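You operate a simulated robot arm through the tools that you are given. There is no shell and no other tool. Be economical: measure what you need, move in short steps, check, and stop when the job is done.

You run a simulated robot arm. Do the job below in one go: nothing can be reset, and whatever is moved stays where it is left.

Task
Put things in order on the folding table top. At the end: the green travel bottle (marked "SHAMPOO") stands where the white refill pod (pot, marked "DAY") stood; the white refill pod from the folding table top stands where the white light bulb stood; the white light bulb from the folding table top is on the brown coaster; the blue rolled socks stands on top of the low blue box; whatever was shut is shut again. Leave all else as you found it, and nothing knocked over.

It is judged by the outcome, as a careful person would: the job done as asked, and still so three seconds after it is handed in. It fails if anything else is knocked over, pushed out of place, dropped, spilled or broken.

Robot
A 5-joint arm with a two-finger parallel gripper, fixed in place. Base frame: the origin is at the foot of the arm, x ahead of it, y to its left, z up; the work surface is at about z = 0. Units: mm, rad, N and s.
With the tool pointing down near the work surface it reaches from about 260 to 680 mm from the base axis. Its first joint turns from -1.152 to 1.152 rad. The tool tilts only in the upright plane through the base axis and itself; it spins freely about its own axis. Payload 2.9 kg.
The tool frame sits at the grasp point between the pads (the TCP): z along the fingers, y along the line on which they close. The tips reach 30 mm beyond it. Largest opening 110 mm; finger width 20, thickness 10; the body of the gripper, 48 by 112 mm, starts 55 mm behind the TCP.
Orientation is that of the tool frame in the base frame, as a unit quaternion [w, x, y, z]. With the fingers straight down and closing along the base's y, the tool's x points along the base's -x, its y along +y and its z along -z.

Tools
- The arm moves only by the tool step_arm. Its argument "series" is a list that holds one entry, the list of rows, each a list of 7 numbers: the shift along the base's x, y, z in units of 40 mm (1.0 is 40 mm), then the turn, a rotation vector about the base's x, y, z in units of 4 degrees (1.0 is 4 degrees), then the finger opening in mm, from 0 to 110. In form: [[[x, y, z, ax, ay, az, fingers], ...]]. A call has 1 to 10 rows; each row shifts and turns the commanded pose from where the row before left it. A call with a number of a shift or a turn outside -1 to 1 is refused whole. Rows are played at 5 a second. More than 50 mm and 0.15 rad between two rows, or a gripper value outside its range, and nothing of the call is played. A pose out of reach is approached as far as the arm can. The call stops where the force on the tool passes 40 N (or 10 N more than at its start, if that is more) or the arm is blocked; 0.2 s more then pass. Each finger travels about 108 mm/s and halts on what it meets, pressing with about 45 N; the grip force reading is that of the motor and also rises with nothing between the fingers. The clock runs only during rows and for 0.2 s after the last one: add rows that do not move to give the fingers time. The reply holds the time, the measured pose of the TCP, the force on the tool along the base axes, the opening and the grip force, in the units named above and with some noise, and new pictures: "pictures" is both (left out), scene, wrist or none.
- Cameras (640 x 400 px; columns grow to the right, rows downward): "scene" is fixed at [17.4, -445.5, 589.4]; the picture's right is [0.90, -0.44, 0.00], its down [-0.31, -0.64, -0.71] and it looks along [0.31, 0.64, -0.71] (base axes); focal length 344 px, centre (320, 200). "wrist" rides on the gripper at [72, 17, -103] in the tool frame; the picture's right is [-0.23, 0.97, 0.00], its down [-0.76, -0.18, -0.62] and it looks along [-0.61, -0.14, 0.78] (tool axes); focal length 222 px, centre (320, 200). There is no depth. A picture from a camera that has moved, and an enlarged one, comes with that camera's place and axes in the base frame and with its lens.
- zoom(camera, box): a new picture of the part [left, top, right, bottom] of that camera's present view, enlarged. It takes no simulated time.
- sign_off(): hands the job in; it is judged then, once.

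Go step by step. Nothing tells you positions but the pictures and the camera data: compare them with the known pose of the tool, close in by small moves and look again before you grip or let go. The budget is 120 turns and 200 pictures, counting those below and the enlarged ones. Unless the task says otherwise, let go and move clear before handing in, and close with one line.

The tools are called after "Call:" by a JSON object that holds its "fn" and its "kwargs". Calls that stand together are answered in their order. step_arm: Moves the arm, as the interface text tells. Its arguments: {"type":"object","properties":{"series":{"type":"array"},"pictures":{"type":"string","enum":["both","scene","wrist","none"]}},"required":["series"]} The other tools are called the same way: zoom (camera, box) takes an enlarged picture of a part of a camera's view; sign_off () hands the job in.

At the start:

```text
clock: 0.0
eef_pos: [382.7, -160.6, 287.6]
orientation: [0.0, 0.0, 1.0, 0.0]
wrist_force: [-0.8, 0.4, 0.2]
grip_width: 110.1
finger_force: 0.1
```

scene: 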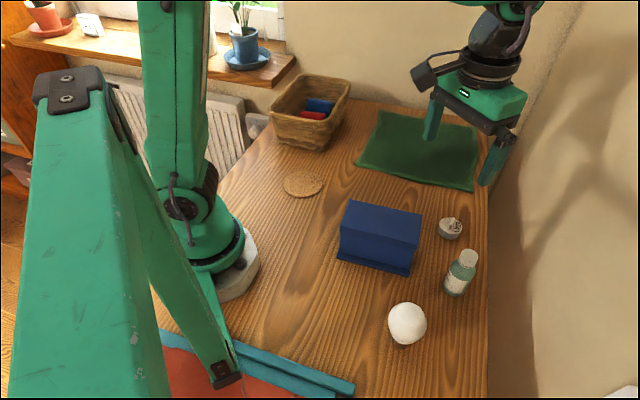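
wrist: 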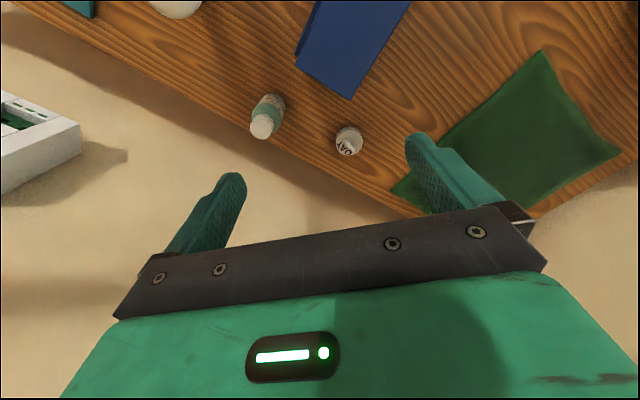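

I see the bulb, bottle, pod, coaster, blue box and a basket holding blue and red items. I'll look at these closer before I move.

Call:
{"fn": "zoom", "kwargs": {"camera": "scene", "box": [250, 60, 370, 135]}}

Call:
{"fn": "zoom", "kwargs": {"camera": "scene", "box": [320, 190, 500, 302]}}

Call:
{"fn": "zoom", "kwargs": {"camera": "scene", "box": [360, 270, 500, 358]}}

```text
5.33 times, centred on (310, 98) of scene
camera zoom: at [17.4, -445.5, 589.4], right [0.9, -0.44, 0.0], down [-0.31, -0.64, -0.71], along [0.31, 0.64, -0.71], focal length 1835 px, centre (373, 747)
```

zoom: 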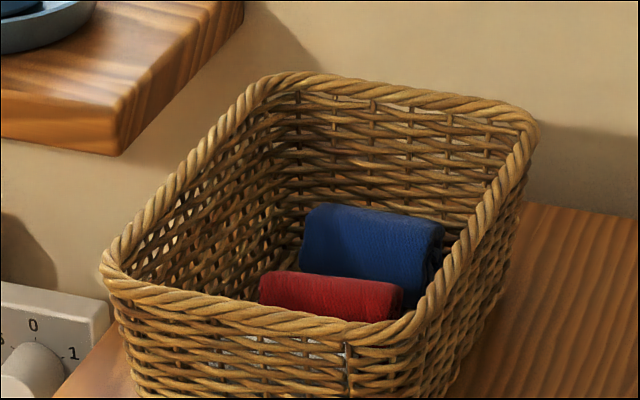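

```text
3.56 times, centred on (410, 246) of scene
camera zoom: at [17.4, -445.5, 589.4], right [0.9, -0.44, 0.0], down [-0.31, -0.64, -0.71], along [0.31, 0.64, -0.71], focal length 1223 px, centre (0, 36)
```

zoom: 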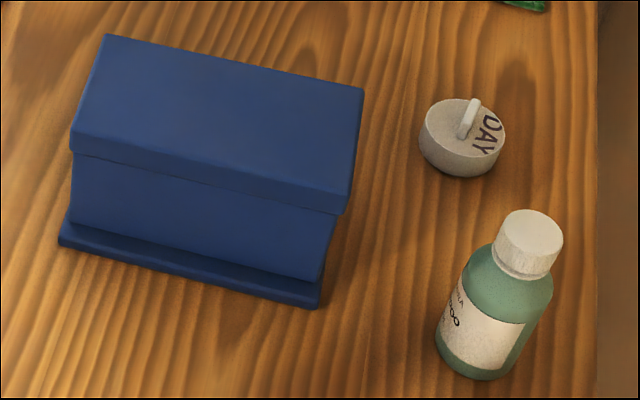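

```text
4.55 times, centred on (430, 314) of scene
camera zoom: at [17.4, -445.5, 589.4], right [0.9, -0.44, 0.0], down [-0.31, -0.64, -0.71], along [0.31, 0.64, -0.71], focal length 1564 px, centre (-180, -318)
```

zoom: 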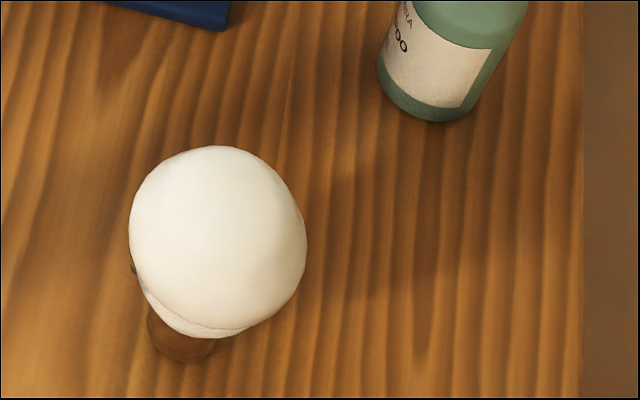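

The bulb stands near (249,-283) with its globe centre at z≈68. The pod is near (486,-132), the bottle near (400,-245) and the box top near (312,-106) at z≈100. The coaster is near (260,153) and the socks near (430,406). I'll go above the bulb first, turning the gripper so it closes parallel to the wall.

Call:
{"fn": "step_arm", "kwargs": {"series": [[[-0.334, -0.306, -0.22, 0, 0, -1, 110], [-0.334, -0.306, -0.22, 0, 0, -1, 110], [-0.334, -0.306, -0.22, 0, 0, -1, 110], [-0.334, -0.306, -0.22, 0, 0, -1, 110], [-0.334, -0.306, -0.22, 0, 0, -1, 110], [-0.334, -0.306, -0.22, 0, 0, -1, 110], [-0.334, -0.306, -0.22, 0, 0, -1, 110], [-0.334, -0.306, -0.22, 0, 0, -1, 110], [-0.334, -0.306, -0.22, 0, 0, -1, 110], [-0.334, -0.306, -0.22, 0, 0, -1, 110]]]}}

```text
clock: 2.2
eef_pos: [248.9, -282.4, 198.4]
orientation: [0.0, 0.344, 0.939, 0.0]
wrist_force: [0.8, -0.3, -0.2]
grip_width: 109.9
finger_force: 0.1
camera wrist: at [205.1, -223.0, 301.7], right [0.8, 0.6, 0.0], down [0.47, -0.63, 0.62], along [0.37, -0.5, -0.78], focal length 222 px, centre (320, 200)
```

scene: 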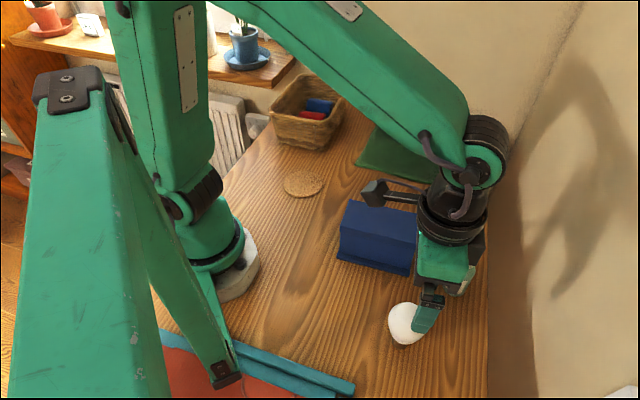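
wrist: 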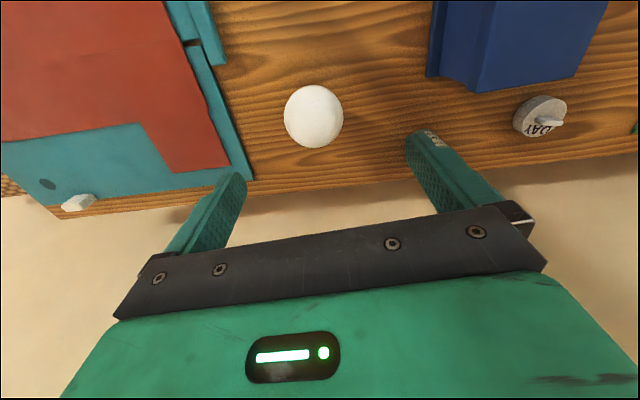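

The wrist view puts the bulb at about (246,-286), which agrees with the scene view. I'll descend around the globe.

Call:
{"fn": "step_arm", "kwargs": {"series": [[[-0.07, -0.08, -0.5, 0, 0, 0, 110], [0, 0, -0.7, 0, 0, 0, 110], [0, 0, -0.7, 0, 0, 0, 110], [0, 0, -0.7, 0, 0, 0, 110], [0, 0, -0.7, 0, 0, 0, 110], [0, 0, 0, 0, 0, 0, 110]]]}}

```text
clock: 3.6
eef_pos: [246.8, -286.1, 67.6]
orientation: [-0.001, 0.342, 0.94, -0.001]
wrist_force: [0.7, -0.1, -0.1]
grip_width: 109.9
finger_force: 0.0
camera wrist: at [202.9, -226.0, 169.3], right [0.8, 0.6, 0.0], down [0.47, -0.63, 0.62], along [0.37, -0.5, -0.78], focal length 222 px, centre (320, 200)
```

scene: 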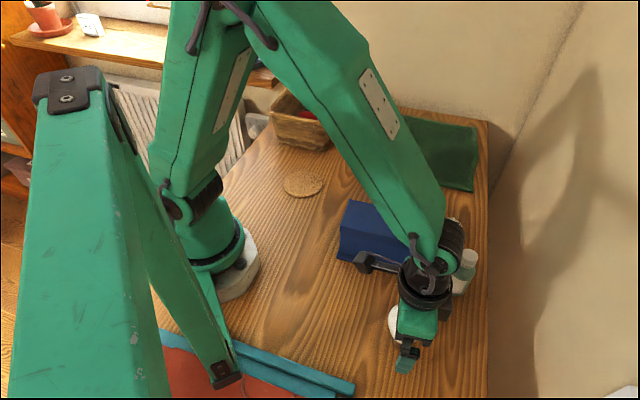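
wrist: 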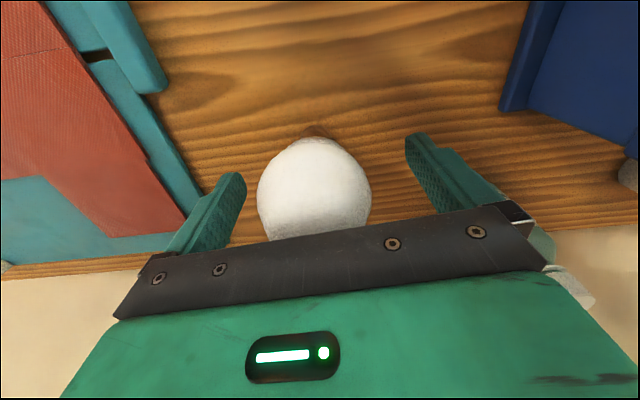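

The globe is centred between the fingers, give or take 3 mm. I'll trim that and close.

Call:
{"fn": "step_arm", "kwargs": {"series": [[[-0.05, -0.05, 0, 0, 0, 0, 110], [0, 0, 0, 0, 0, 0, 75], [0, 0, 0, 0, 0, 0, 40], [0, 0, 0, 0, 0, 0, 40], [0, 0, 0, 0, 0, 0, 40]]], "pictures": "wrist"}}

```text
clock: 4.8
eef_pos: [244.8, -287.5, 66.2]
orientation: [0.0, 0.342, 0.94, 0.0]
wrist_force: [-1.3, -0.7, 0.0]
grip_width: 57.1
finger_force: 44.6
camera wrist: at [200.7, -228.1, 169.9], right [0.8, 0.6, 0.0], down [0.47, -0.63, 0.62], along [0.37, -0.5, -0.78], focal length 222 px, centre (320, 200)
```

wrist: 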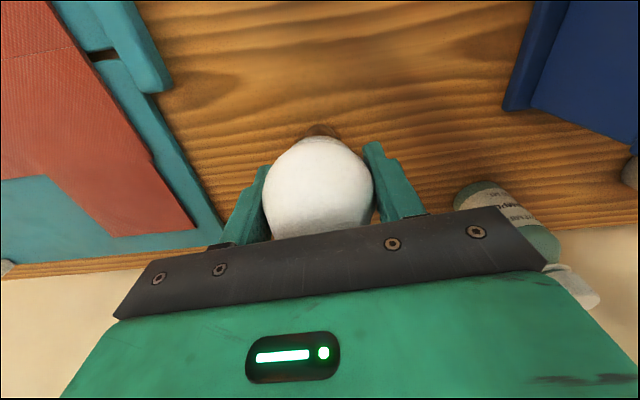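

The bulb is gripped; its spot was about (245,-287). I'll lift it and carry it on an arc over the box towards the coaster.

Call:
{"fn": "step_arm", "kwargs": {"series": [[[0, 0, 0.5, 0, 0, 0, 40], [0, 0, 1, 0, 0, 0, 40], [0, 0, 1, 0, 0, 0, 40], [0, 0, 1, 0, 0, 0, 40], [0.396, 0.946, 0.5, 0, 0, 0, 40], [0.396, 0.946, 0, 0, 0, 0, 40], [0.396, 0.946, 0, 0, 0, 0, 40], [0.396, 0.946, 0, 0, 0, 0, 40], [0.396, 0.946, 0, 0, 0, 0, 40], [0.396, 0.946, 0, 0, 0, 0, 40]]], "pictures": "scene"}}

Call:
{"fn": "step_arm", "kwargs": {"series": [[[-0.333, 0.888, 0, 0, 0, 0, 40], [-0.333, 0.888, 0, 0, 0, 0, 40], [-0.333, 0.888, 0, 0, 0, 0, 40], [-0.333, 0.888, 0, 0, 0, 0, 40], [-0.333, 0.888, 0, 0, 0, 0, 40], [-0.333, 0.888, 0, 0, 0, 0, 40], [0, 0, 0, 0, 0, 0, 40]]]}}

```text
clock: 7.0
eef_pos: [339.1, -61.9, 227.6]
orientation: [-0.001, 0.342, 0.94, 0.0]
wrist_force: [0.0, 0.5, 0.0]
grip_width: 57.0
finger_force: 44.9
```

scene: 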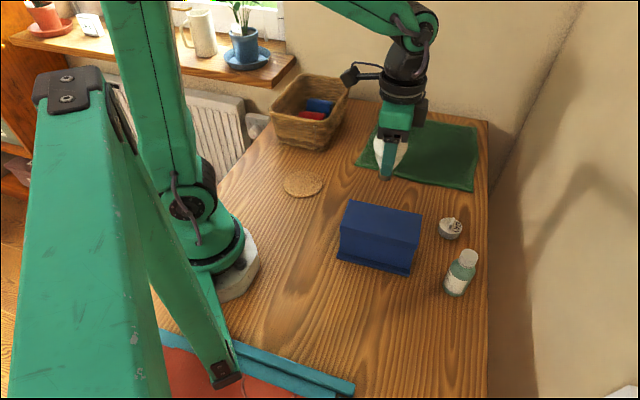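

```text
clock: 8.6
eef_pos: [259.9, 151.1, 227.0]
orientation: [0.0, 0.342, 0.94, 0.0]
wrist_force: [-0.5, -0.5, -0.2]
grip_width: 56.9
finger_force: 44.7
camera wrist: at [215.8, 211.5, 329.4], right [0.8, 0.6, 0.0], down [0.47, -0.63, 0.62], along [0.37, -0.5, -0.78], focal length 222 px, centre (320, 200)
```

scene: 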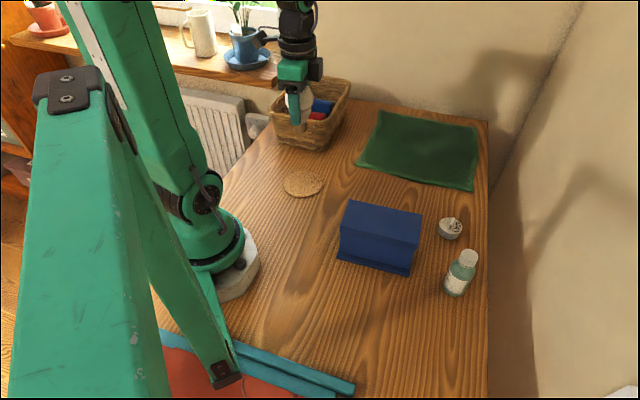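
wrist: 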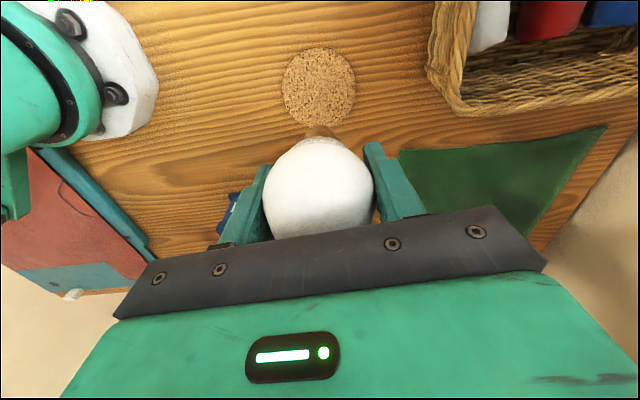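

The coaster is centred near (256,156). I'll lower part way and check again.

Call:
{"fn": "step_arm", "kwargs": {"series": [[[-0.05, 0.06, -0.7, 0, 0, 0, 40], [-0.05, 0.06, -0.7, 0, 0, 0, 40], [0, 0, -0.7, 0, 0, 0, 40], [0, 0, -0.8, 0, 0, 0, 40], [0, 0, 0, 0, 0, 0, 40]]]}}

```text
clock: 9.8
eef_pos: [256.9, 155.8, 110.9]
orientation: [0.0, 0.342, 0.94, 0.0]
wrist_force: [0.3, -0.3, -0.5]
grip_width: 57.0
finger_force: 44.6
camera wrist: at [211.8, 216.0, 213.6], right [0.8, 0.6, 0.0], down [0.47, -0.63, 0.62], along [0.37, -0.5, -0.78], focal length 222 px, centre (320, 200)
```

scene: 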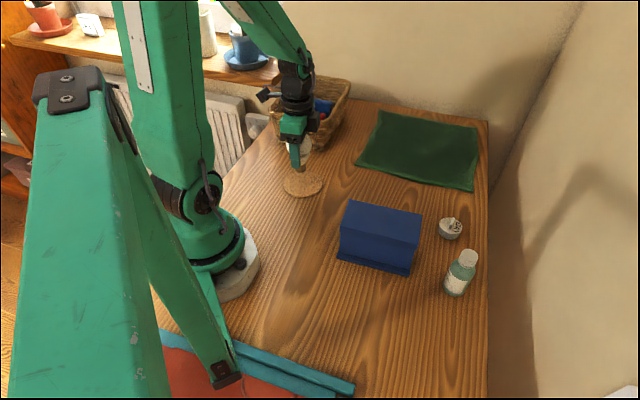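
wrist: 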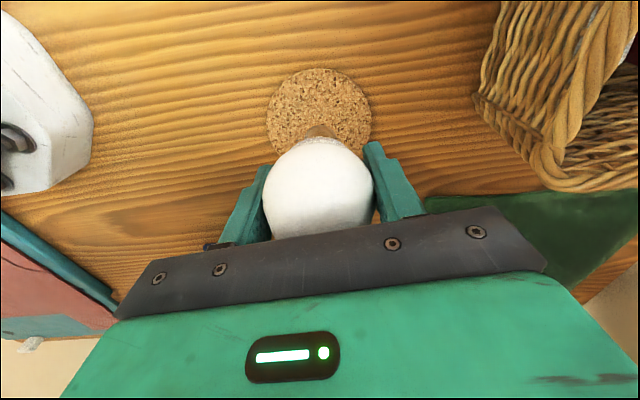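

The coaster centre reads about (253,160). I'll shift 3 mm and lower gently to just above contact.

Call:
{"fn": "step_arm", "kwargs": {"series": [[[-0.08, 0.09, -0.4, 0, 0, 0, 40], [0, 0, -0.4, 0, 0, 0, 40], [0, 0, -0.1, 0, 0, 0, 40], [0, 0, -0.05, 0, 0, 0, 40], [0, 0, 0, 0, 0, 0, 40]]], "pictures": "wrist"}}

Call:
{"fn": "zoom", "kwargs": {"camera": "scene", "box": [265, 120, 345, 210]}}

```text
clock: 11.0
eef_pos: [252.0, 160.9, 72.0]
orientation: [0.0, 0.342, 0.94, 0.0]
wrist_force: [-1.6, 0.0, -0.7]
grip_width: 56.8
finger_force: 44.7
camera wrist: at [208.0, 220.1, 176.0], right [0.8, 0.6, 0.0], down [0.47, -0.63, 0.62], along [0.37, -0.5, -0.78], focal length 222 px, centre (320, 200)
```

wrist: 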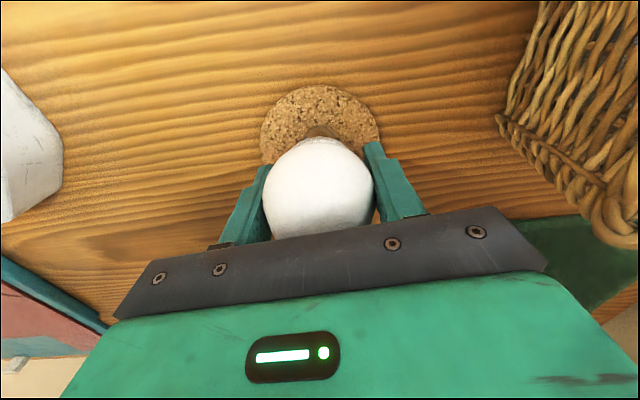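

```text
4.44 times, centred on (305, 165) of scene
camera zoom: at [17.4, -445.5, 589.4], right [0.9, -0.44, 0.0], down [-0.31, -0.64, -0.71], along [0.31, 0.64, -0.71], focal length 1529 px, centre (387, 356)
```

zoom: 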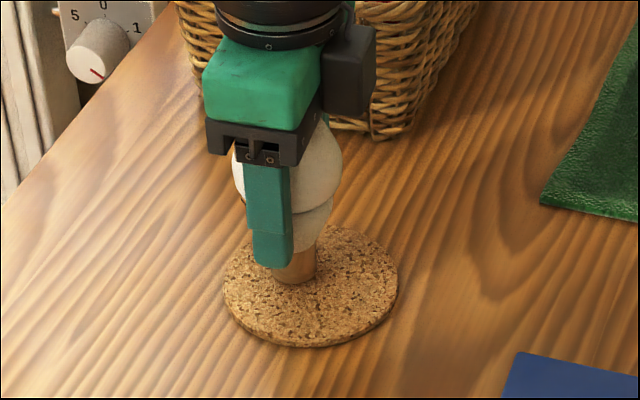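

The bulb base is over the middle of the coaster and almost touching. I'll creep down and watch the force.

Call:
{"fn": "step_arm", "kwargs": {"series": [[[0.05, 0, -0.025, 0, 0, 0, 40], [0.05, 0, -0.025, 0, 0, 0, 40], [0, 0, 0, 0, 0, 0, 40]]], "pictures": "none"}}

Call:
{"fn": "step_arm", "kwargs": {"series": [[[0, 0, -0.025, 0, 0, 0, 40], [0, 0, 0, 0, 0, 0, 40]]], "pictures": "none"}}

```text
clock: 11.8
eef_pos: [256.6, 160.9, 70.8]
orientation: [0.001, 0.342, 0.94, 0.001]
wrist_force: [-4.5, -0.9, 23.7]
grip_width: 56.8
finger_force: 45.3
```

```text
clock: 12.4
eef_pos: [257.5, 161.1, 71.7]
orientation: [0.002, 0.342, 0.94, 0.001]
wrist_force: [1.4, -1.5, 31.9]
grip_width: 57.0
finger_force: 44.9
```

It is in contact. I'll relieve the pressure, then open slowly.

Call:
{"fn": "step_arm", "kwargs": {"series": [[[0, 0, 0.035, 0, 0, 0, 40], [0, 0, 0, 0, 0, 0, 56], [0, 0, 0, 0, 0, 0, 62], [0, 0, 0, 0, 0, 0, 80], [0, 0, 0, 0, 0, 0, 110], [0, 0, 0, 0, 0, 0, 110]]]}}

```text
clock: 13.8
eef_pos: [255.7, 160.6, 70.9]
orientation: [0.0, 0.342, 0.94, -0.001]
wrist_force: [-0.4, 1.4, -0.6]
grip_width: 109.8
finger_force: 0.0
camera wrist: at [212.3, 220.1, 174.4], right [0.8, 0.6, 0.0], down [0.47, -0.63, 0.62], along [0.37, -0.5, -0.78], focal length 222 px, centre (320, 200)
```

scene: 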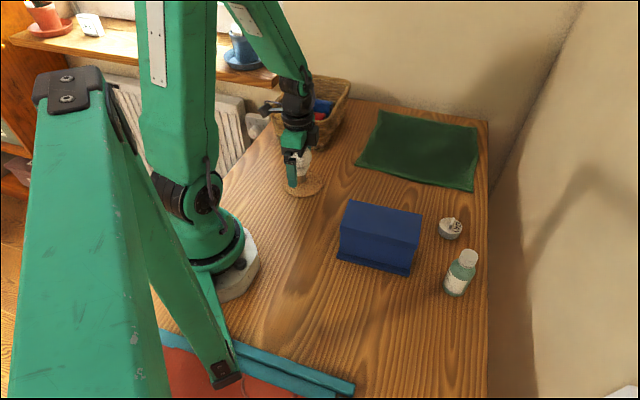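
wrist: 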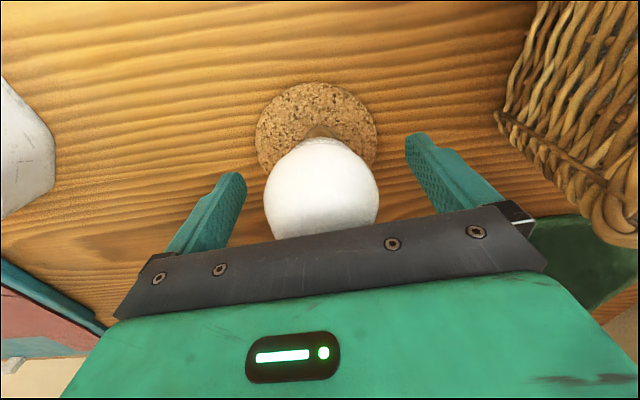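

The bulb stands on the coaster. I'll rise straight up and then travel above the pod.

Call:
{"fn": "step_arm", "kwargs": {"series": [[[0, 0, 0.7, 0, 0, 0, 110], [0, 0, 1, 0, 0, 0, 110], [0, 0, 1, 0, 0, 0, 110], [0, 0, 1, 0, 0, 0, 110]]], "pictures": "none"}}

Call:
{"fn": "step_arm", "kwargs": {"series": [[[0.639, -0.814, 0, 0, 0, 0, 110], [0.639, -0.814, 0, 0, 0, 0, 110], [0.639, -0.814, 0, 0, 0, 0, 110], [0.639, -0.814, 0, 0, 0, 0, 110], [0.639, -0.814, 0, 0, 0, 0, 110], [0.639, -0.814, 0, 0, 0, 0, 110], [0.639, -0.814, -0.4, 0, 0, 0, 110], [0.639, -0.814, -0.4, 0, 0, 0, 110], [0.639, -0.814, -0.4, 0, 0, 0, 110], [0, 0, 0, 0, 0, 0, 110]]]}}

```text
clock: 14.8
eef_pos: [256.2, 160.1, 220.5]
orientation: [0.001, 0.342, 0.94, 0.0]
wrist_force: [1.2, 0.1, 0.8]
grip_width: 109.8
finger_force: 0.0
```

```text
clock: 17.0
eef_pos: [487.0, -133.7, 171.4]
orientation: [0.0, 0.341, 0.94, -0.001]
wrist_force: [-0.1, 0.5, -0.1]
grip_width: 110.2
finger_force: 0.1
camera wrist: at [441.4, -74.0, 274.2], right [0.8, 0.6, 0.0], down [0.47, -0.63, 0.62], along [0.37, -0.5, -0.78], focal length 222 px, centre (320, 200)
```

scene: 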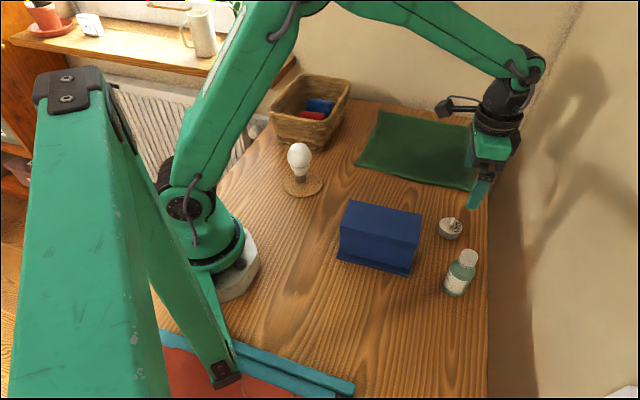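
wrist: 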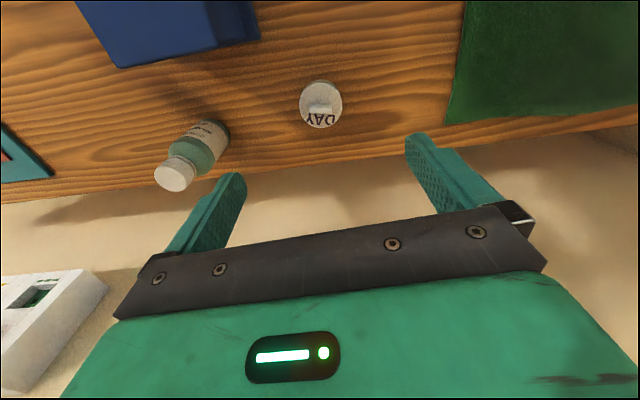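

The pod is at about (482,-130). I'll go down part way and look.

Call:
{"fn": "step_arm", "kwargs": {"series": [[[-0.11, 0.09, -0.7, 0, 0, 0, 110], [0, 0, -0.7, 0, 0, 0, 110], [0, 0, -0.7, 0, 0, 0, 110], [0, 0, 0, 0, 0, 0, 110]]], "pictures": "wrist"}}

Call:
{"fn": "zoom", "kwargs": {"camera": "scene", "box": [410, 180, 510, 300]}}

```text
clock: 18.0
eef_pos: [482.1, -127.9, 86.9]
orientation: [0.0, 0.342, 0.94, 0.0]
wrist_force: [0.4, 0.4, -0.1]
grip_width: 110.0
finger_force: 0.1
camera wrist: at [438.5, -69.5, 190.0], right [0.8, 0.6, 0.0], down [0.47, -0.63, 0.62], along [0.37, -0.5, -0.78], focal length 222 px, centre (320, 200)
```

wrist: 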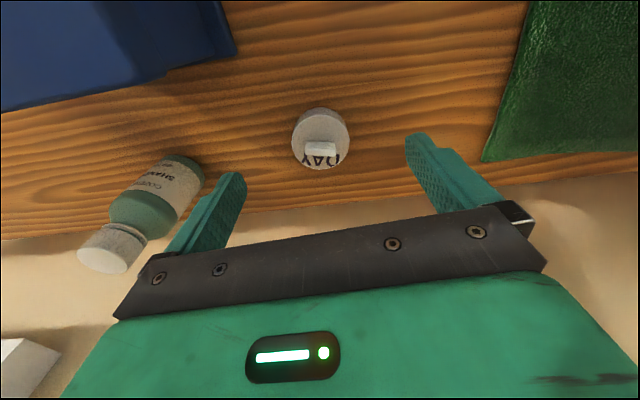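

```text
3.33 times, centred on (460, 240) of scene
camera zoom: at [17.4, -445.5, 589.4], right [0.9, -0.44, 0.0], down [-0.31, -0.64, -0.71], along [0.31, 0.64, -0.71], focal length 1147 px, centre (-147, 67)
```

zoom: 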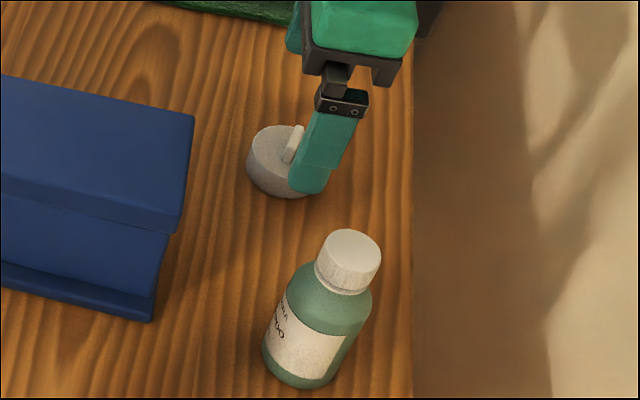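

The pod reads about (483.5,-130.7). I'll descend to finger height and check before closing.

Call:
{"fn": "step_arm", "kwargs": {"series": [[[0.03, -0.07, -0.5, 0, 0, 0, 110], [0, 0, -0.5, 0, 0, 0, 110], [0, 0, -0.24, 0, 0, 0, 110], [0, 0, 0, 0, 0, 0, 110]]]}}

```text
clock: 19.0
eef_pos: [483.0, -132.3, 36.0]
orientation: [0.0, 0.342, 0.94, 0.0]
wrist_force: [-0.4, -0.7, -1.0]
grip_width: 110.1
finger_force: 0.0
camera wrist: at [439.4, -72.7, 140.3], right [0.8, 0.6, 0.0], down [0.47, -0.63, 0.62], along [0.37, -0.5, -0.78], focal length 222 px, centre (320, 200)
```

scene: 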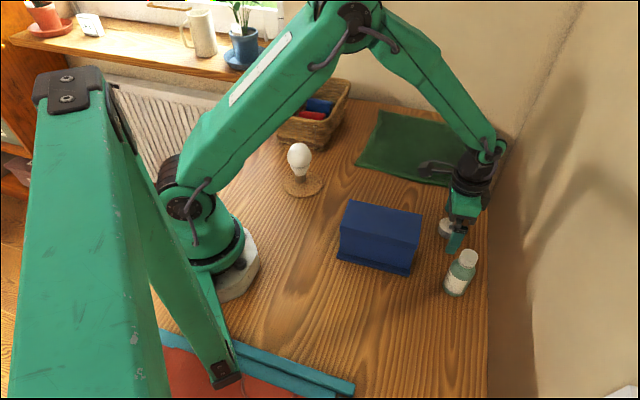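
wrist: 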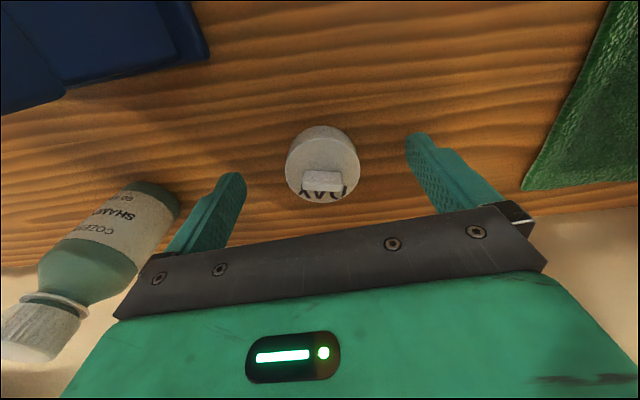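

The fingers straddle the pod cleanly. I'll trim 2 mm and close.

Call:
{"fn": "step_arm", "kwargs": {"series": [[[0, 0.04, 0, 0, 0, 0, 110], [0, 0, 0, 0, 0, 0, 75], [0, 0, 0, 0, 0, 0, 55], [0, 0, 0, 0, 0, 0, 30], [0, 0, 0, 0, 0, 0, 30], [0, 0, 0, 0, 0, 0, 30]]], "pictures": "wrist"}}

```text
clock: 20.4
eef_pos: [483.2, -131.0, 37.3]
orientation: [0.0, 0.342, 0.94, -0.001]
wrist_force: [0.0, 0.6, -0.4]
grip_width: 44.2
finger_force: 45.1
camera wrist: at [439.5, -71.1, 140.6], right [0.8, 0.6, 0.0], down [0.47, -0.63, 0.62], along [0.37, -0.5, -0.78], focal length 222 px, centre (320, 200)
```

wrist: 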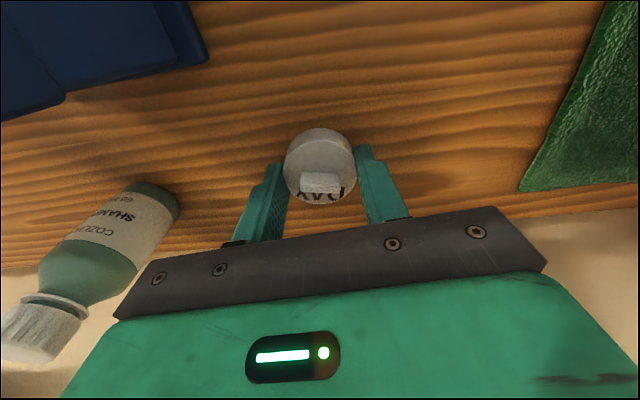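

The pod is held at 44 mm. I'll lift it and carry it to the bulb's old spot.

Call:
{"fn": "step_arm", "kwargs": {"series": [[[0, 0, 0.4, 0, 0, 0, 30], [0, 0, 1, 0, 0, 0, 30], [0, 0, 1, 0, 0, 0, 30], [0, 0, 1, 0, 0, 0, 30], [0, 0, 0.5, 0, 0, 0, 30]]], "pictures": "wrist"}}

Call:
{"fn": "step_arm", "kwargs": {"series": [[[-0.843, -0.564, 0, 0, 0, 0, 30], [-0.843, -0.564, 0, 0, 0, 0, 30], [-0.843, -0.564, 0, 0, 0, 0, 30], [-0.843, -0.564, 0, 0, 0, 0, 30], [-0.843, -0.564, 0, 0, 0, 0, 30], [-0.843, -0.564, 0, 0, 0, 0, 30], [-0.843, -0.564, 0, 0, 0, 0, 30], [0, 0, -0.9, 0, 0, 0, 30], [0, 0, -0.9, 0, 0, 0, 30], [0, 0, 0, 0, 0, 0, 30]]]}}

```text
clock: 21.6
eef_pos: [481.7, -130.6, 193.4]
orientation: [0.0, 0.342, 0.94, 0.0]
wrist_force: [0.4, -0.7, -1.2]
grip_width: 44.3
finger_force: 44.6
camera wrist: at [438.8, -70.7, 297.0], right [0.8, 0.6, 0.0], down [0.47, -0.63, 0.62], along [0.37, -0.5, -0.78], focal length 222 px, centre (320, 200)
```

wrist: 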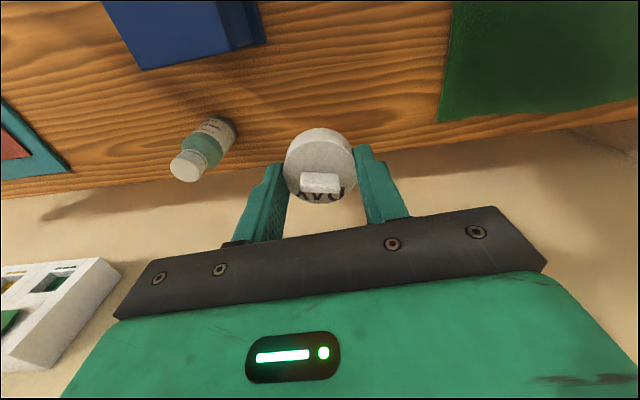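

```text
clock: 23.8
eef_pos: [248.9, -288.9, 121.4]
orientation: [0.0, 0.341, 0.94, 0.0]
wrist_force: [0.1, -0.8, -0.5]
grip_width: 44.3
finger_force: 45.3
camera wrist: at [203.9, -229.2, 224.8], right [0.8, 0.6, 0.0], down [0.47, -0.63, 0.62], along [0.37, -0.5, -0.78], focal length 222 px, centre (320, 200)
```

scene: 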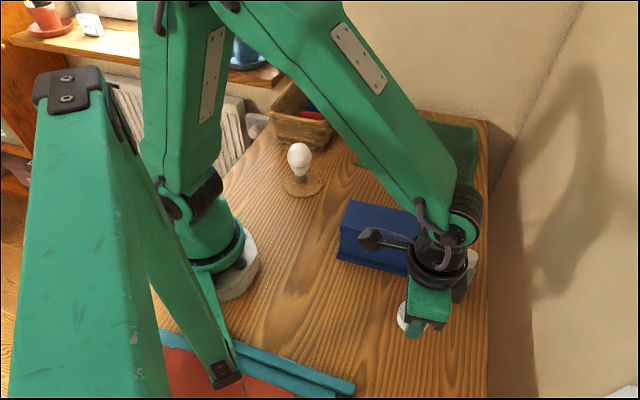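
wrist: 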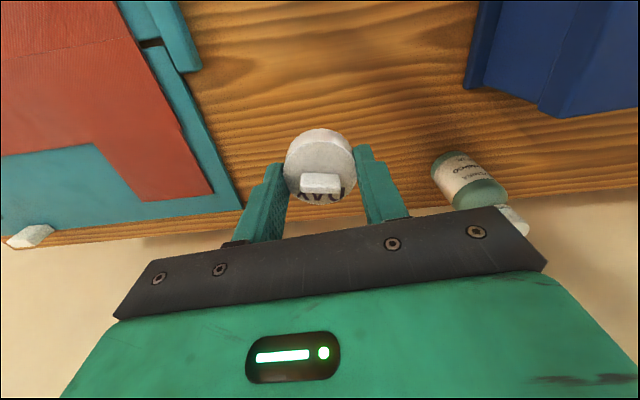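

I'm above the bulb's old spot. I'll lower, stopping just above contact height (37).

Call:
{"fn": "step_arm", "kwargs": {"series": [[[-0.03, 0, -0.7, 0, 0, 0, 30], [0, 0, -0.7, 0, 0, 0, 30], [0, 0, -0.6, 0, 0, 0, 30], [0, 0, 0, 0, 0, 0, 30]]], "pictures": "none"}}

Call:
{"fn": "step_arm", "kwargs": {"series": [[[0, 0, -0.05, 0, 0, 0, 30], [0, 0, 0, 0, 0, 0, 30]]]}}

```text
clock: 24.8
eef_pos: [247.9, -288.6, 42.0]
orientation: [0.0, 0.342, 0.94, 0.0]
wrist_force: [0.3, 0.4, -0.7]
grip_width: 44.1
finger_force: 45.0
```

```text
clock: 25.4
eef_pos: [247.5, -289.4, 40.0]
orientation: [0.0, 0.343, 0.939, 0.0]
wrist_force: [-0.4, -0.2, -0.9]
grip_width: 44.4
finger_force: 45.2
camera wrist: at [203.1, -229.4, 142.7], right [0.8, 0.6, 0.0], down [0.47, -0.63, 0.62], along [0.37, -0.5, -0.78], focal length 222 px, centre (320, 200)
```

scene: 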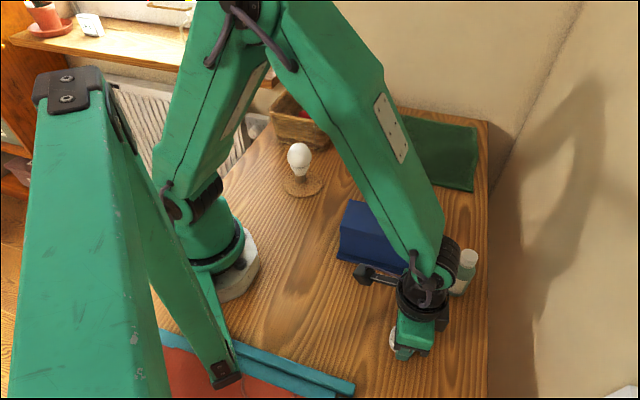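
wrist: 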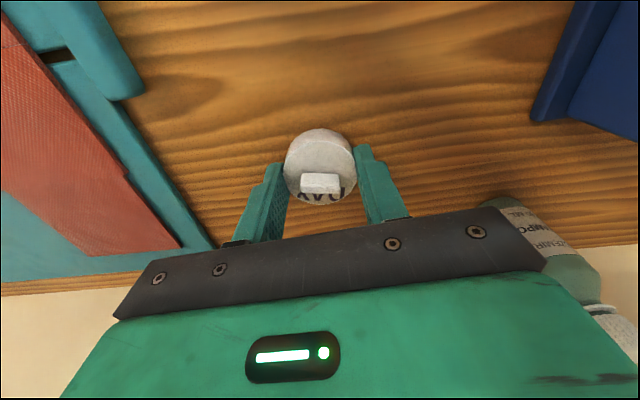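

It's about 2–3 mm above the table now. I'll creep down.

Call:
{"fn": "step_arm", "kwargs": {"series": [[[0, 0, -0.03, 0, 0, 0, 30], [0, 0, -0.02, 0, 0, 0, 30], [0, 0, 0, 0, 0, 0, 30]]], "pictures": "none"}}

Call:
{"fn": "step_arm", "kwargs": {"series": [[[0, 0, -0.025, 0, 0, 0, 30], [0, 0, 0, 0, 0, 0, 30]]], "pictures": "none"}}

```text
clock: 26.2
eef_pos: [246.1, -288.4, 37.8]
orientation: [0.0, 0.342, 0.94, 0.0]
wrist_force: [0.4, 0.2, 0.2]
grip_width: 44.1
finger_force: 45.2
```

```text
clock: 26.8
eef_pos: [245.8, -289.3, 37.6]
orientation: [0.001, 0.343, 0.939, 0.0]
wrist_force: [-2.0, 4.2, 17.6]
grip_width: 44.1
finger_force: 44.5
```

The pod has touched the table. I'll release, rise, and look.

Call:
{"fn": "step_arm", "kwargs": {"series": [[[0, 0, 0.02, 0, 0, 0, 30], [0, 0, 0, 0, 0, 0, 44], [0, 0, 0, 0, 0, 0, 52], [0, 0, 0, 0, 0, 0, 80], [0, 0, 0, 0, 0, 0, 110], [0, 0, 0, 0, 0, 0, 110], [0, 0, 0.8, 0, 0, 0, 110], [0, 0, 1, 0, 0, 0, 110], [0, 0, 1, 0, 0, 0, 110], [0, 0, 1, 0, 0, 0, 110]]]}}

```text
clock: 29.0
eef_pos: [246.5, -287.3, 188.8]
orientation: [0.0, 0.342, 0.94, 0.0]
wrist_force: [0.2, -0.2, -0.5]
grip_width: 109.8
finger_force: 0.0
camera wrist: at [202.3, -229.1, 291.7], right [0.8, 0.6, 0.0], down [0.47, -0.63, 0.62], along [0.37, -0.5, -0.78], focal length 222 px, centre (320, 200)
```

scene: 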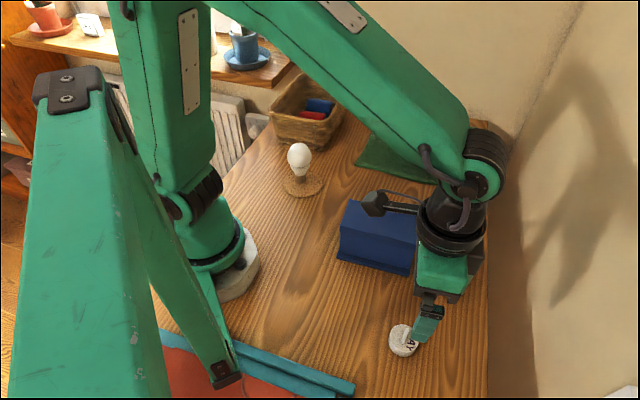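
wrist: 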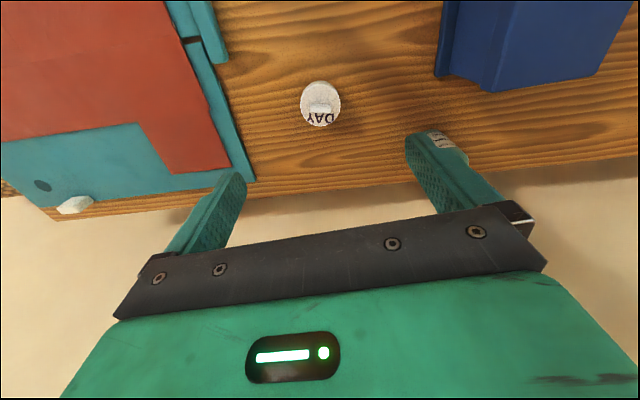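

The pod now stands at (245,-287). Next I'll go above the bottle near (400,-245).

Call:
{"fn": "step_arm", "kwargs": {"series": [[[0, 0, 0.4, 0, 0, 0, 110], [0.956, 0.264, 0, 0, 0, -1, 110], [0.956, 0.264, 0, 0, 0, 0, 110], [0.956, 0.264, 0, 0, 0, 0, 110], [0.956, 0.264, 0, 0, 0, 0, 110], [0, 0, 0, 0, 0, 0, 110]]]}}

```text
clock: 30.4
eef_pos: [401.0, -246.9, 205.2]
orientation: [0.0, 0.375, 0.927, 0.0]
wrist_force: [0.6, 0.4, -0.4]
grip_width: 109.9
finger_force: 0.0
camera wrist: at [360.4, -183.8, 308.6], right [0.84, 0.54, 0.0], down [0.42, -0.66, 0.62], along [0.34, -0.52, -0.78], focal length 222 px, centre (320, 200)
```

scene: 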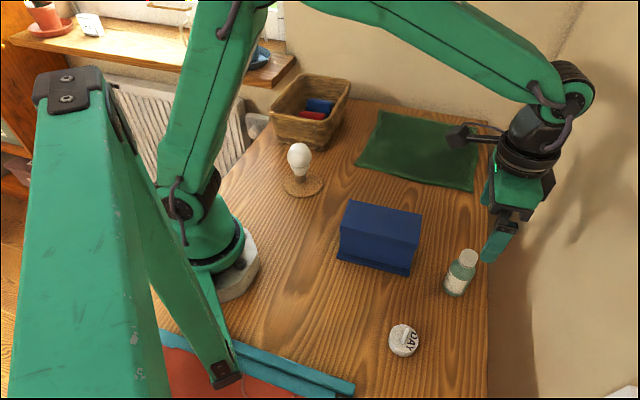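
wrist: 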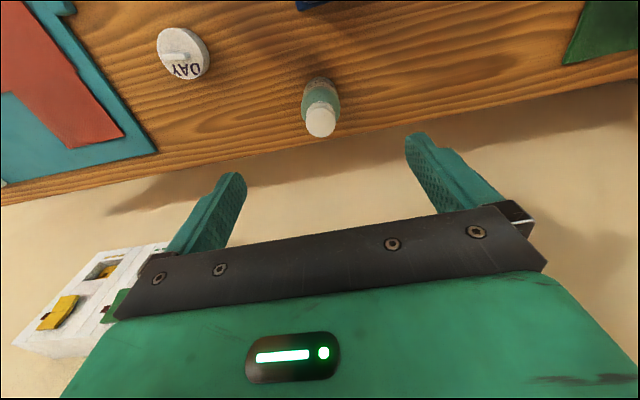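

The bottle is at about (400,-243), right under the tool. I'll descend to z≈62 around its body.

Call:
{"fn": "step_arm", "kwargs": {"series": [[[-0.02, 0.09, -0.7, 0, 0, 0, 110], [0, 0, -0.7, 0, 0, 0, 110], [0, 0, -0.7, 0, 0, 0, 110], [0, 0, -0.7, 0, 0, 0, 110], [0, 0, -0.7, 0, 0, 0, 110], [0, 0, 0, 0, 0, 0, 110]]]}}

```text
clock: 31.8
eef_pos: [397.6, -242.7, 63.6]
orientation: [0.0, 0.375, 0.927, -0.001]
wrist_force: [0.0, -0.9, -0.7]
grip_width: 109.8
finger_force: 0.1
camera wrist: at [358.5, -180.0, 167.7], right [0.84, 0.54, 0.0], down [0.42, -0.66, 0.62], along [0.34, -0.52, -0.78], focal length 222 px, centre (320, 200)
```

scene: 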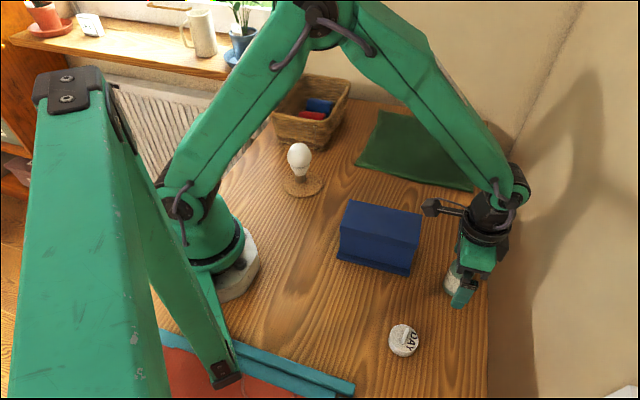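
wrist: 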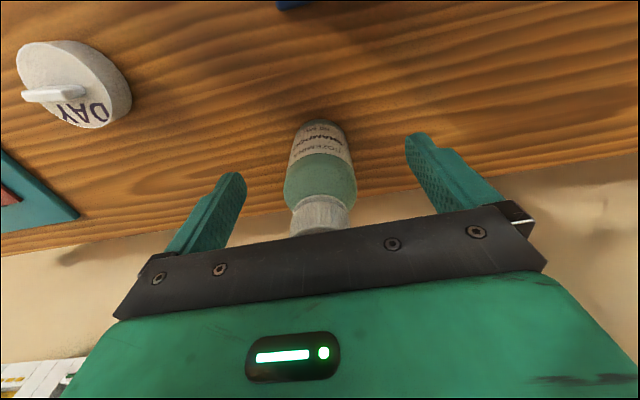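

The bottle is centred between the fingers. Closing.

Call:
{"fn": "step_arm", "kwargs": {"series": [[[0, 0, 0, 0, 0, 0, 75], [0, 0, 0, 0, 0, 0, 50], [0, 0, 0, 0, 0, 0, 25], [0, 0, 0, 0, 0, 0, 25], [0, 0, 0, 0, 0, 0, 25]]], "pictures": "wrist"}}

```text
clock: 33.0
eef_pos: [398.5, -241.9, 64.4]
orientation: [-0.001, 0.374, 0.927, -0.001]
wrist_force: [0.7, 1.3, -0.6]
grip_width: 40.4
finger_force: 45.1
camera wrist: at [358.5, -180.0, 168.0], right [0.84, 0.54, 0.0], down [0.42, -0.66, 0.62], along [0.34, -0.52, -0.78], focal length 222 px, centre (320, 200)
```

wrist: 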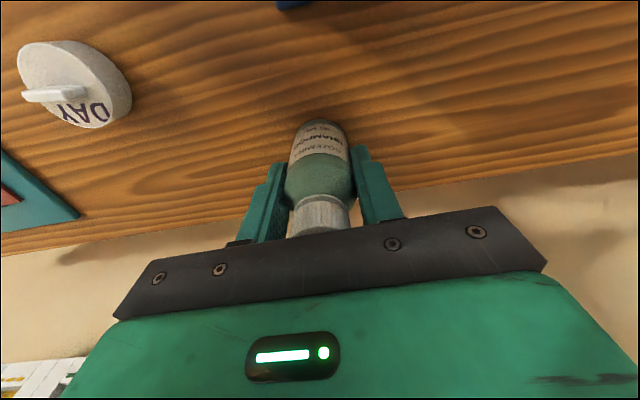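

The bottle is held at 40 mm. I'll lift it and move it to the pod's old spot at (482,-130).

Call:
{"fn": "step_arm", "kwargs": {"series": [[[0, 0, 0.5, 0, 0, 0, 25], [0, 0, 1, 0, 0, 0, 25], [0.52, 0.7, 0, 0, 0, 0, 25], [0.52, 0.7, 0, 0, 0, 0, 25], [0.52, 0.7, 0, 0, 0, 0, 25], [0.52, 0.7, 0, 0, 0, 0, 25], [0, 0, -0.7, 0, 0, 0, 25], [0, 0, -0.6, 0, 0, 0, 25], [0, 0, 0, 0, 0, 0, 25]]]}}

```text
clock: 35.0
eef_pos: [481.1, -130.0, 73.9]
orientation: [0.0, 0.375, 0.927, 0.0]
wrist_force: [-0.3, -0.6, -1.2]
grip_width: 40.4
finger_force: 45.0
camera wrist: at [441.8, -67.7, 176.6], right [0.84, 0.54, 0.0], down [0.42, -0.66, 0.62], along [0.34, -0.52, -0.78], focal length 222 px, centre (320, 200)
```

scene: 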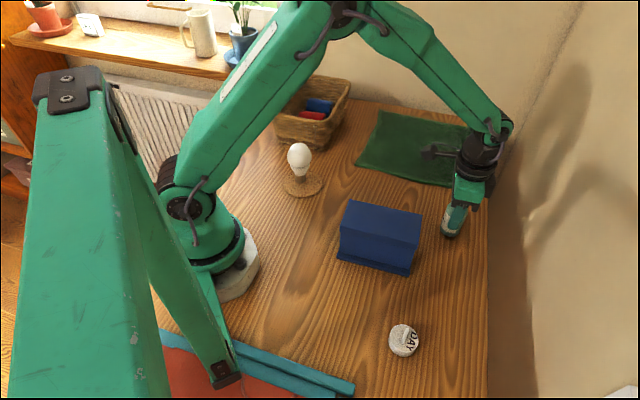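
wrist: 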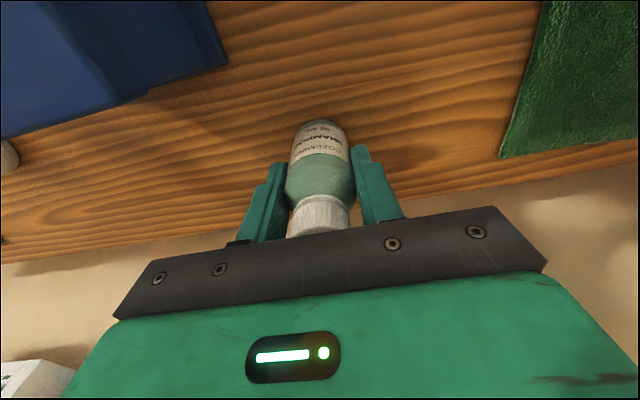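

Over the spot, I'll lower gently to contact at about z≈64.

Call:
{"fn": "step_arm", "kwargs": {"series": [[[0, 0, -0.15, 0, 0, 0, 25], [0, 0, -0.06, 0, 0, 0, 25], [0, 0, 0, 0, 0, 0, 25]]], "pictures": "none"}}

Call:
{"fn": "step_arm", "kwargs": {"series": [[[0, 0, -0.035, 0, 0, 0, 25], [0, 0, 0, 0, 0, 0, 25]]], "pictures": "none"}}

```text
clock: 35.8
eef_pos: [482.4, -131.8, 64.9]
orientation: [0.001, 0.375, 0.927, 0.0]
wrist_force: [-0.2, -0.3, -0.8]
grip_width: 40.4
finger_force: 45.3
```

```text
clock: 36.4
eef_pos: [482.4, -130.0, 64.9]
orientation: [0.0, 0.374, 0.927, 0.0]
wrist_force: [-4.2, 1.4, 11.5]
grip_width: 40.5
finger_force: 44.7
```

Contact. I'll release slowly and rise.

Call:
{"fn": "step_arm", "kwargs": {"series": [[[0, 0, 0.01, 0, 0, 0, 25], [0, 0, 0, 0, 0, 0, 40], [0, 0, 0, 0, 0, 0, 48], [0, 0, 0, 0, 0, 0, 75], [0, 0, 0, 0, 0, 0, 110], [0, 0, 0, 0, 0, 0, 110], [0, 0, 0.8, 0, 0, 0, 110], [0, 0, 1, 0, 0, 0, 110], [0, 0, 1, 0, 0, 0, 110], [0, 0, 1, 0, 0, 0, 110]]]}}

```text
clock: 38.6
eef_pos: [481.4, -130.9, 215.8]
orientation: [0.0, 0.375, 0.927, 0.001]
wrist_force: [0.7, 0.4, 0.3]
grip_width: 109.9
finger_force: 0.1
camera wrist: at [441.6, -68.5, 319.4], right [0.84, 0.54, 0.0], down [0.43, -0.66, 0.62], along [0.34, -0.52, -0.78], focal length 222 px, centre (320, 200)
```

scene: 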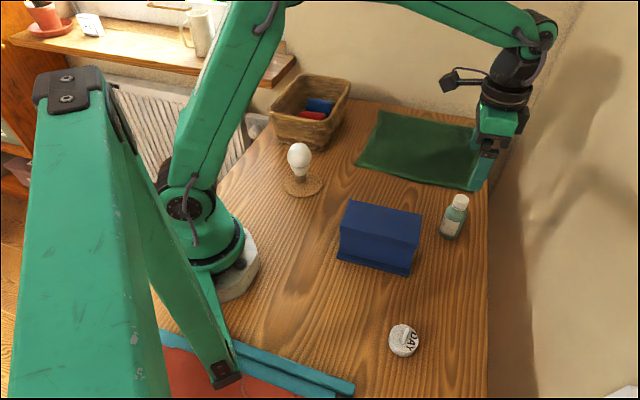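
wrist: 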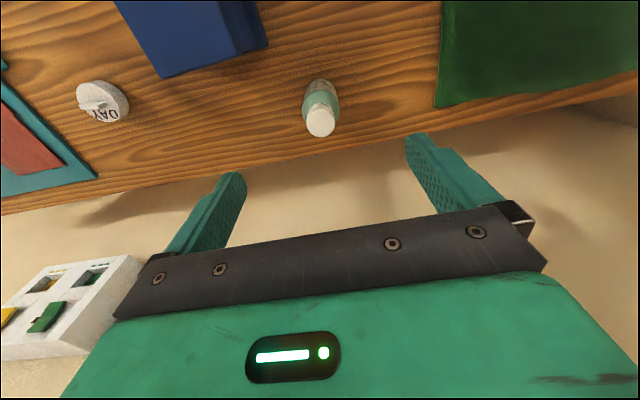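

The bottle now stands on the pod's old spot. I'll travel high to a point above the basket to look at the socks.

Call:
{"fn": "step_arm", "kwargs": {"series": [[[0, 0.9, 0.3, 0, 0, 0, 110], [0, 0.9, 0.3, 0, 0, 0, 110], [0, 0.9, 0.3, 0, 0, 0, 110], [0, 0.9, 0.2, 0, 0, 0, 110], [0, 0.9, 0, 0, 0, 0, 110], [0, 0.9, 0, 0, 0, 0, 110], [0, 0.9, 0, 0, 0, 0, 110], [0, 0.9, 0, 0, 0, 0, 110]]], "pictures": "none"}}

Call:
{"fn": "step_arm", "kwargs": {"series": [[[-0.22, 0.9, 0, 0, 0, 0, 110], [-0.22, 0.9, 0, 0, 0, 0, 110], [-0.22, 0.9, 0, 0, 0, 0, 110], [-0.22, 0.9, 0, 0, 0, 0, 110], [-0.22, 0.9, 0, 0, 0, 0, 110], [-0.22, 0.9, 0, 0, 0, 0, 110], [0, 0, 0, 0, 0, 0, 110]]]}}

```text
clock: 40.4
eef_pos: [481.6, 158.5, 259.4]
orientation: [0.0, 0.375, 0.927, 0.001]
wrist_force: [-1.5, 0.2, -0.3]
grip_width: 109.8
finger_force: 0.1
```

```text
clock: 42.0
eef_pos: [429.0, 373.1, 260.5]
orientation: [0.0, 0.374, 0.927, 0.001]
wrist_force: [-0.1, 0.2, 1.1]
grip_width: 110.2
finger_force: 0.1
camera wrist: at [389.1, 436.4, 363.3], right [0.84, 0.54, 0.0], down [0.42, -0.66, 0.62], along [0.34, -0.52, -0.78], focal length 222 px, centre (320, 200)
```

scene: 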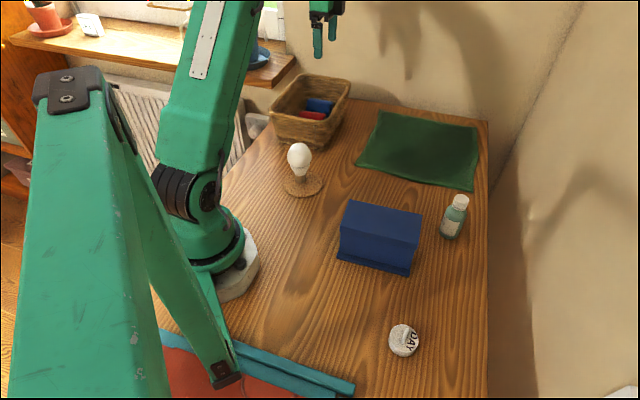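
wrist: 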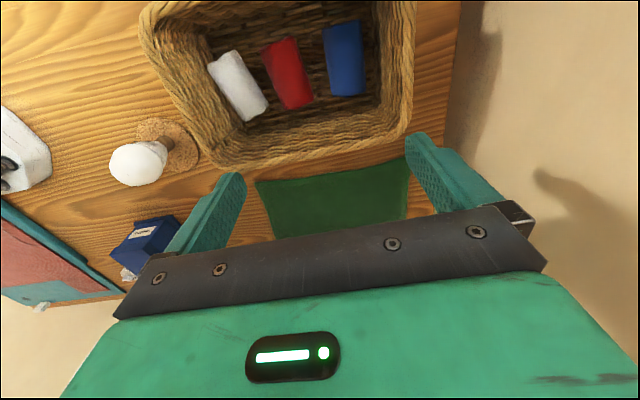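

The basket holds white, red and blue rolls. The blue one is near (436,425), its axis lies along about (.66,-.75), and it has a gap on both sides. The basket rim is about 100 mm high. I'll move over the blue roll, narrow the opening, and look.

Call:
{"fn": "step_arm", "kwargs": {"series": [[[0.09, 0.65, -0.5, 0, 0, -1, 90], [0.09, 0.65, -0.5, 0, 0, 0, 66], [0, 0, -0.5, 0, 0, 0, 66], [0, 0, 0, 0, 0, 0, 66]]]}}

```text
clock: 43.0
eef_pos: [436.5, 426.0, 200.6]
orientation: [0.0, 0.406, 0.914, 0.0]
wrist_force: [-0.1, 0.7, 0.8]
grip_width: 65.9
finger_force: 0.1
camera wrist: at [400.7, 491.4, 303.0], right [0.88, 0.48, 0.0], down [0.38, -0.69, 0.62], along [0.3, -0.55, -0.78], focal length 222 px, centre (320, 200)
```

scene: 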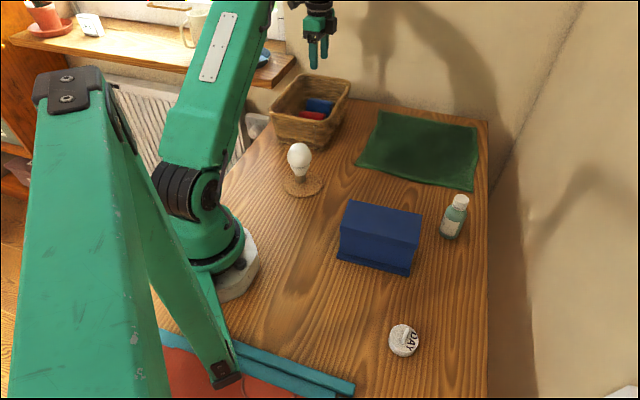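
wrist: 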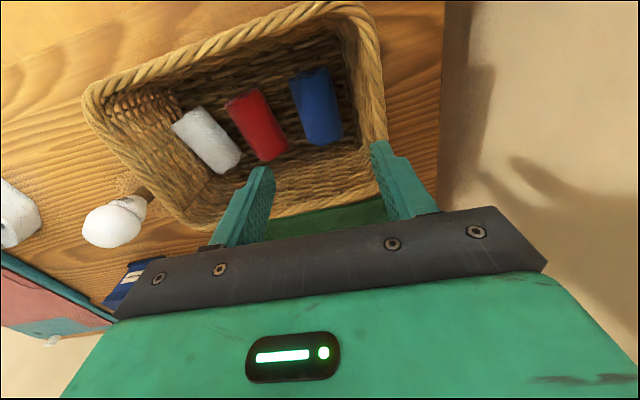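

The gap between the blue roll and the basket wall is tight, so I'll zoom in to measure it.

Call:
{"fn": "zoom", "kwargs": {"camera": "wrist", "box": [220, 40, 400, 152]}}

Call:
{"fn": "zoom", "kwargs": {"camera": "scene", "box": [260, 60, 360, 150]}}

```text
3.56 times, centred on (310, 96) of wrist
camera zoom: at [400.7, 491.4, 303.0], right [0.88, 0.48, 0.0], down [0.38, -0.69, 0.62], along [0.3, -0.55, -0.78], focal length 790 px, centre (356, 570)
```

zoom: 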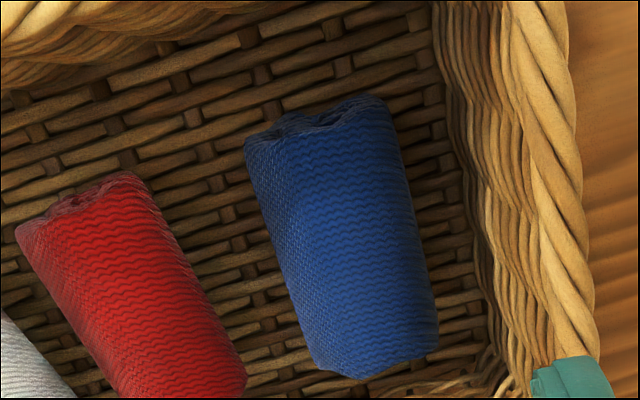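

```text
4.44 times, centred on (310, 105) of scene
camera zoom: at [17.4, -445.5, 589.4], right [0.9, -0.44, 0.0], down [-0.31, -0.64, -0.71], along [0.31, 0.64, -0.71], focal length 1529 px, centre (364, 622)
```

zoom: 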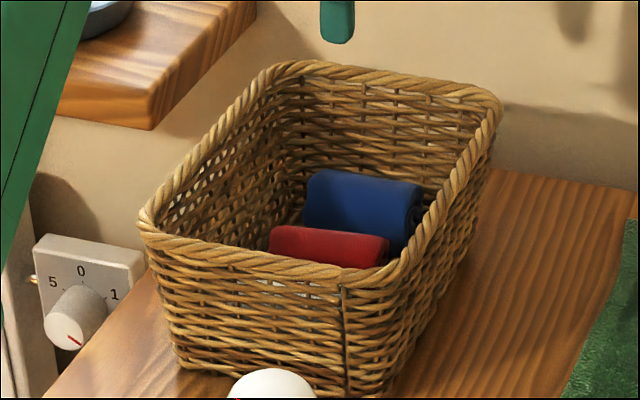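

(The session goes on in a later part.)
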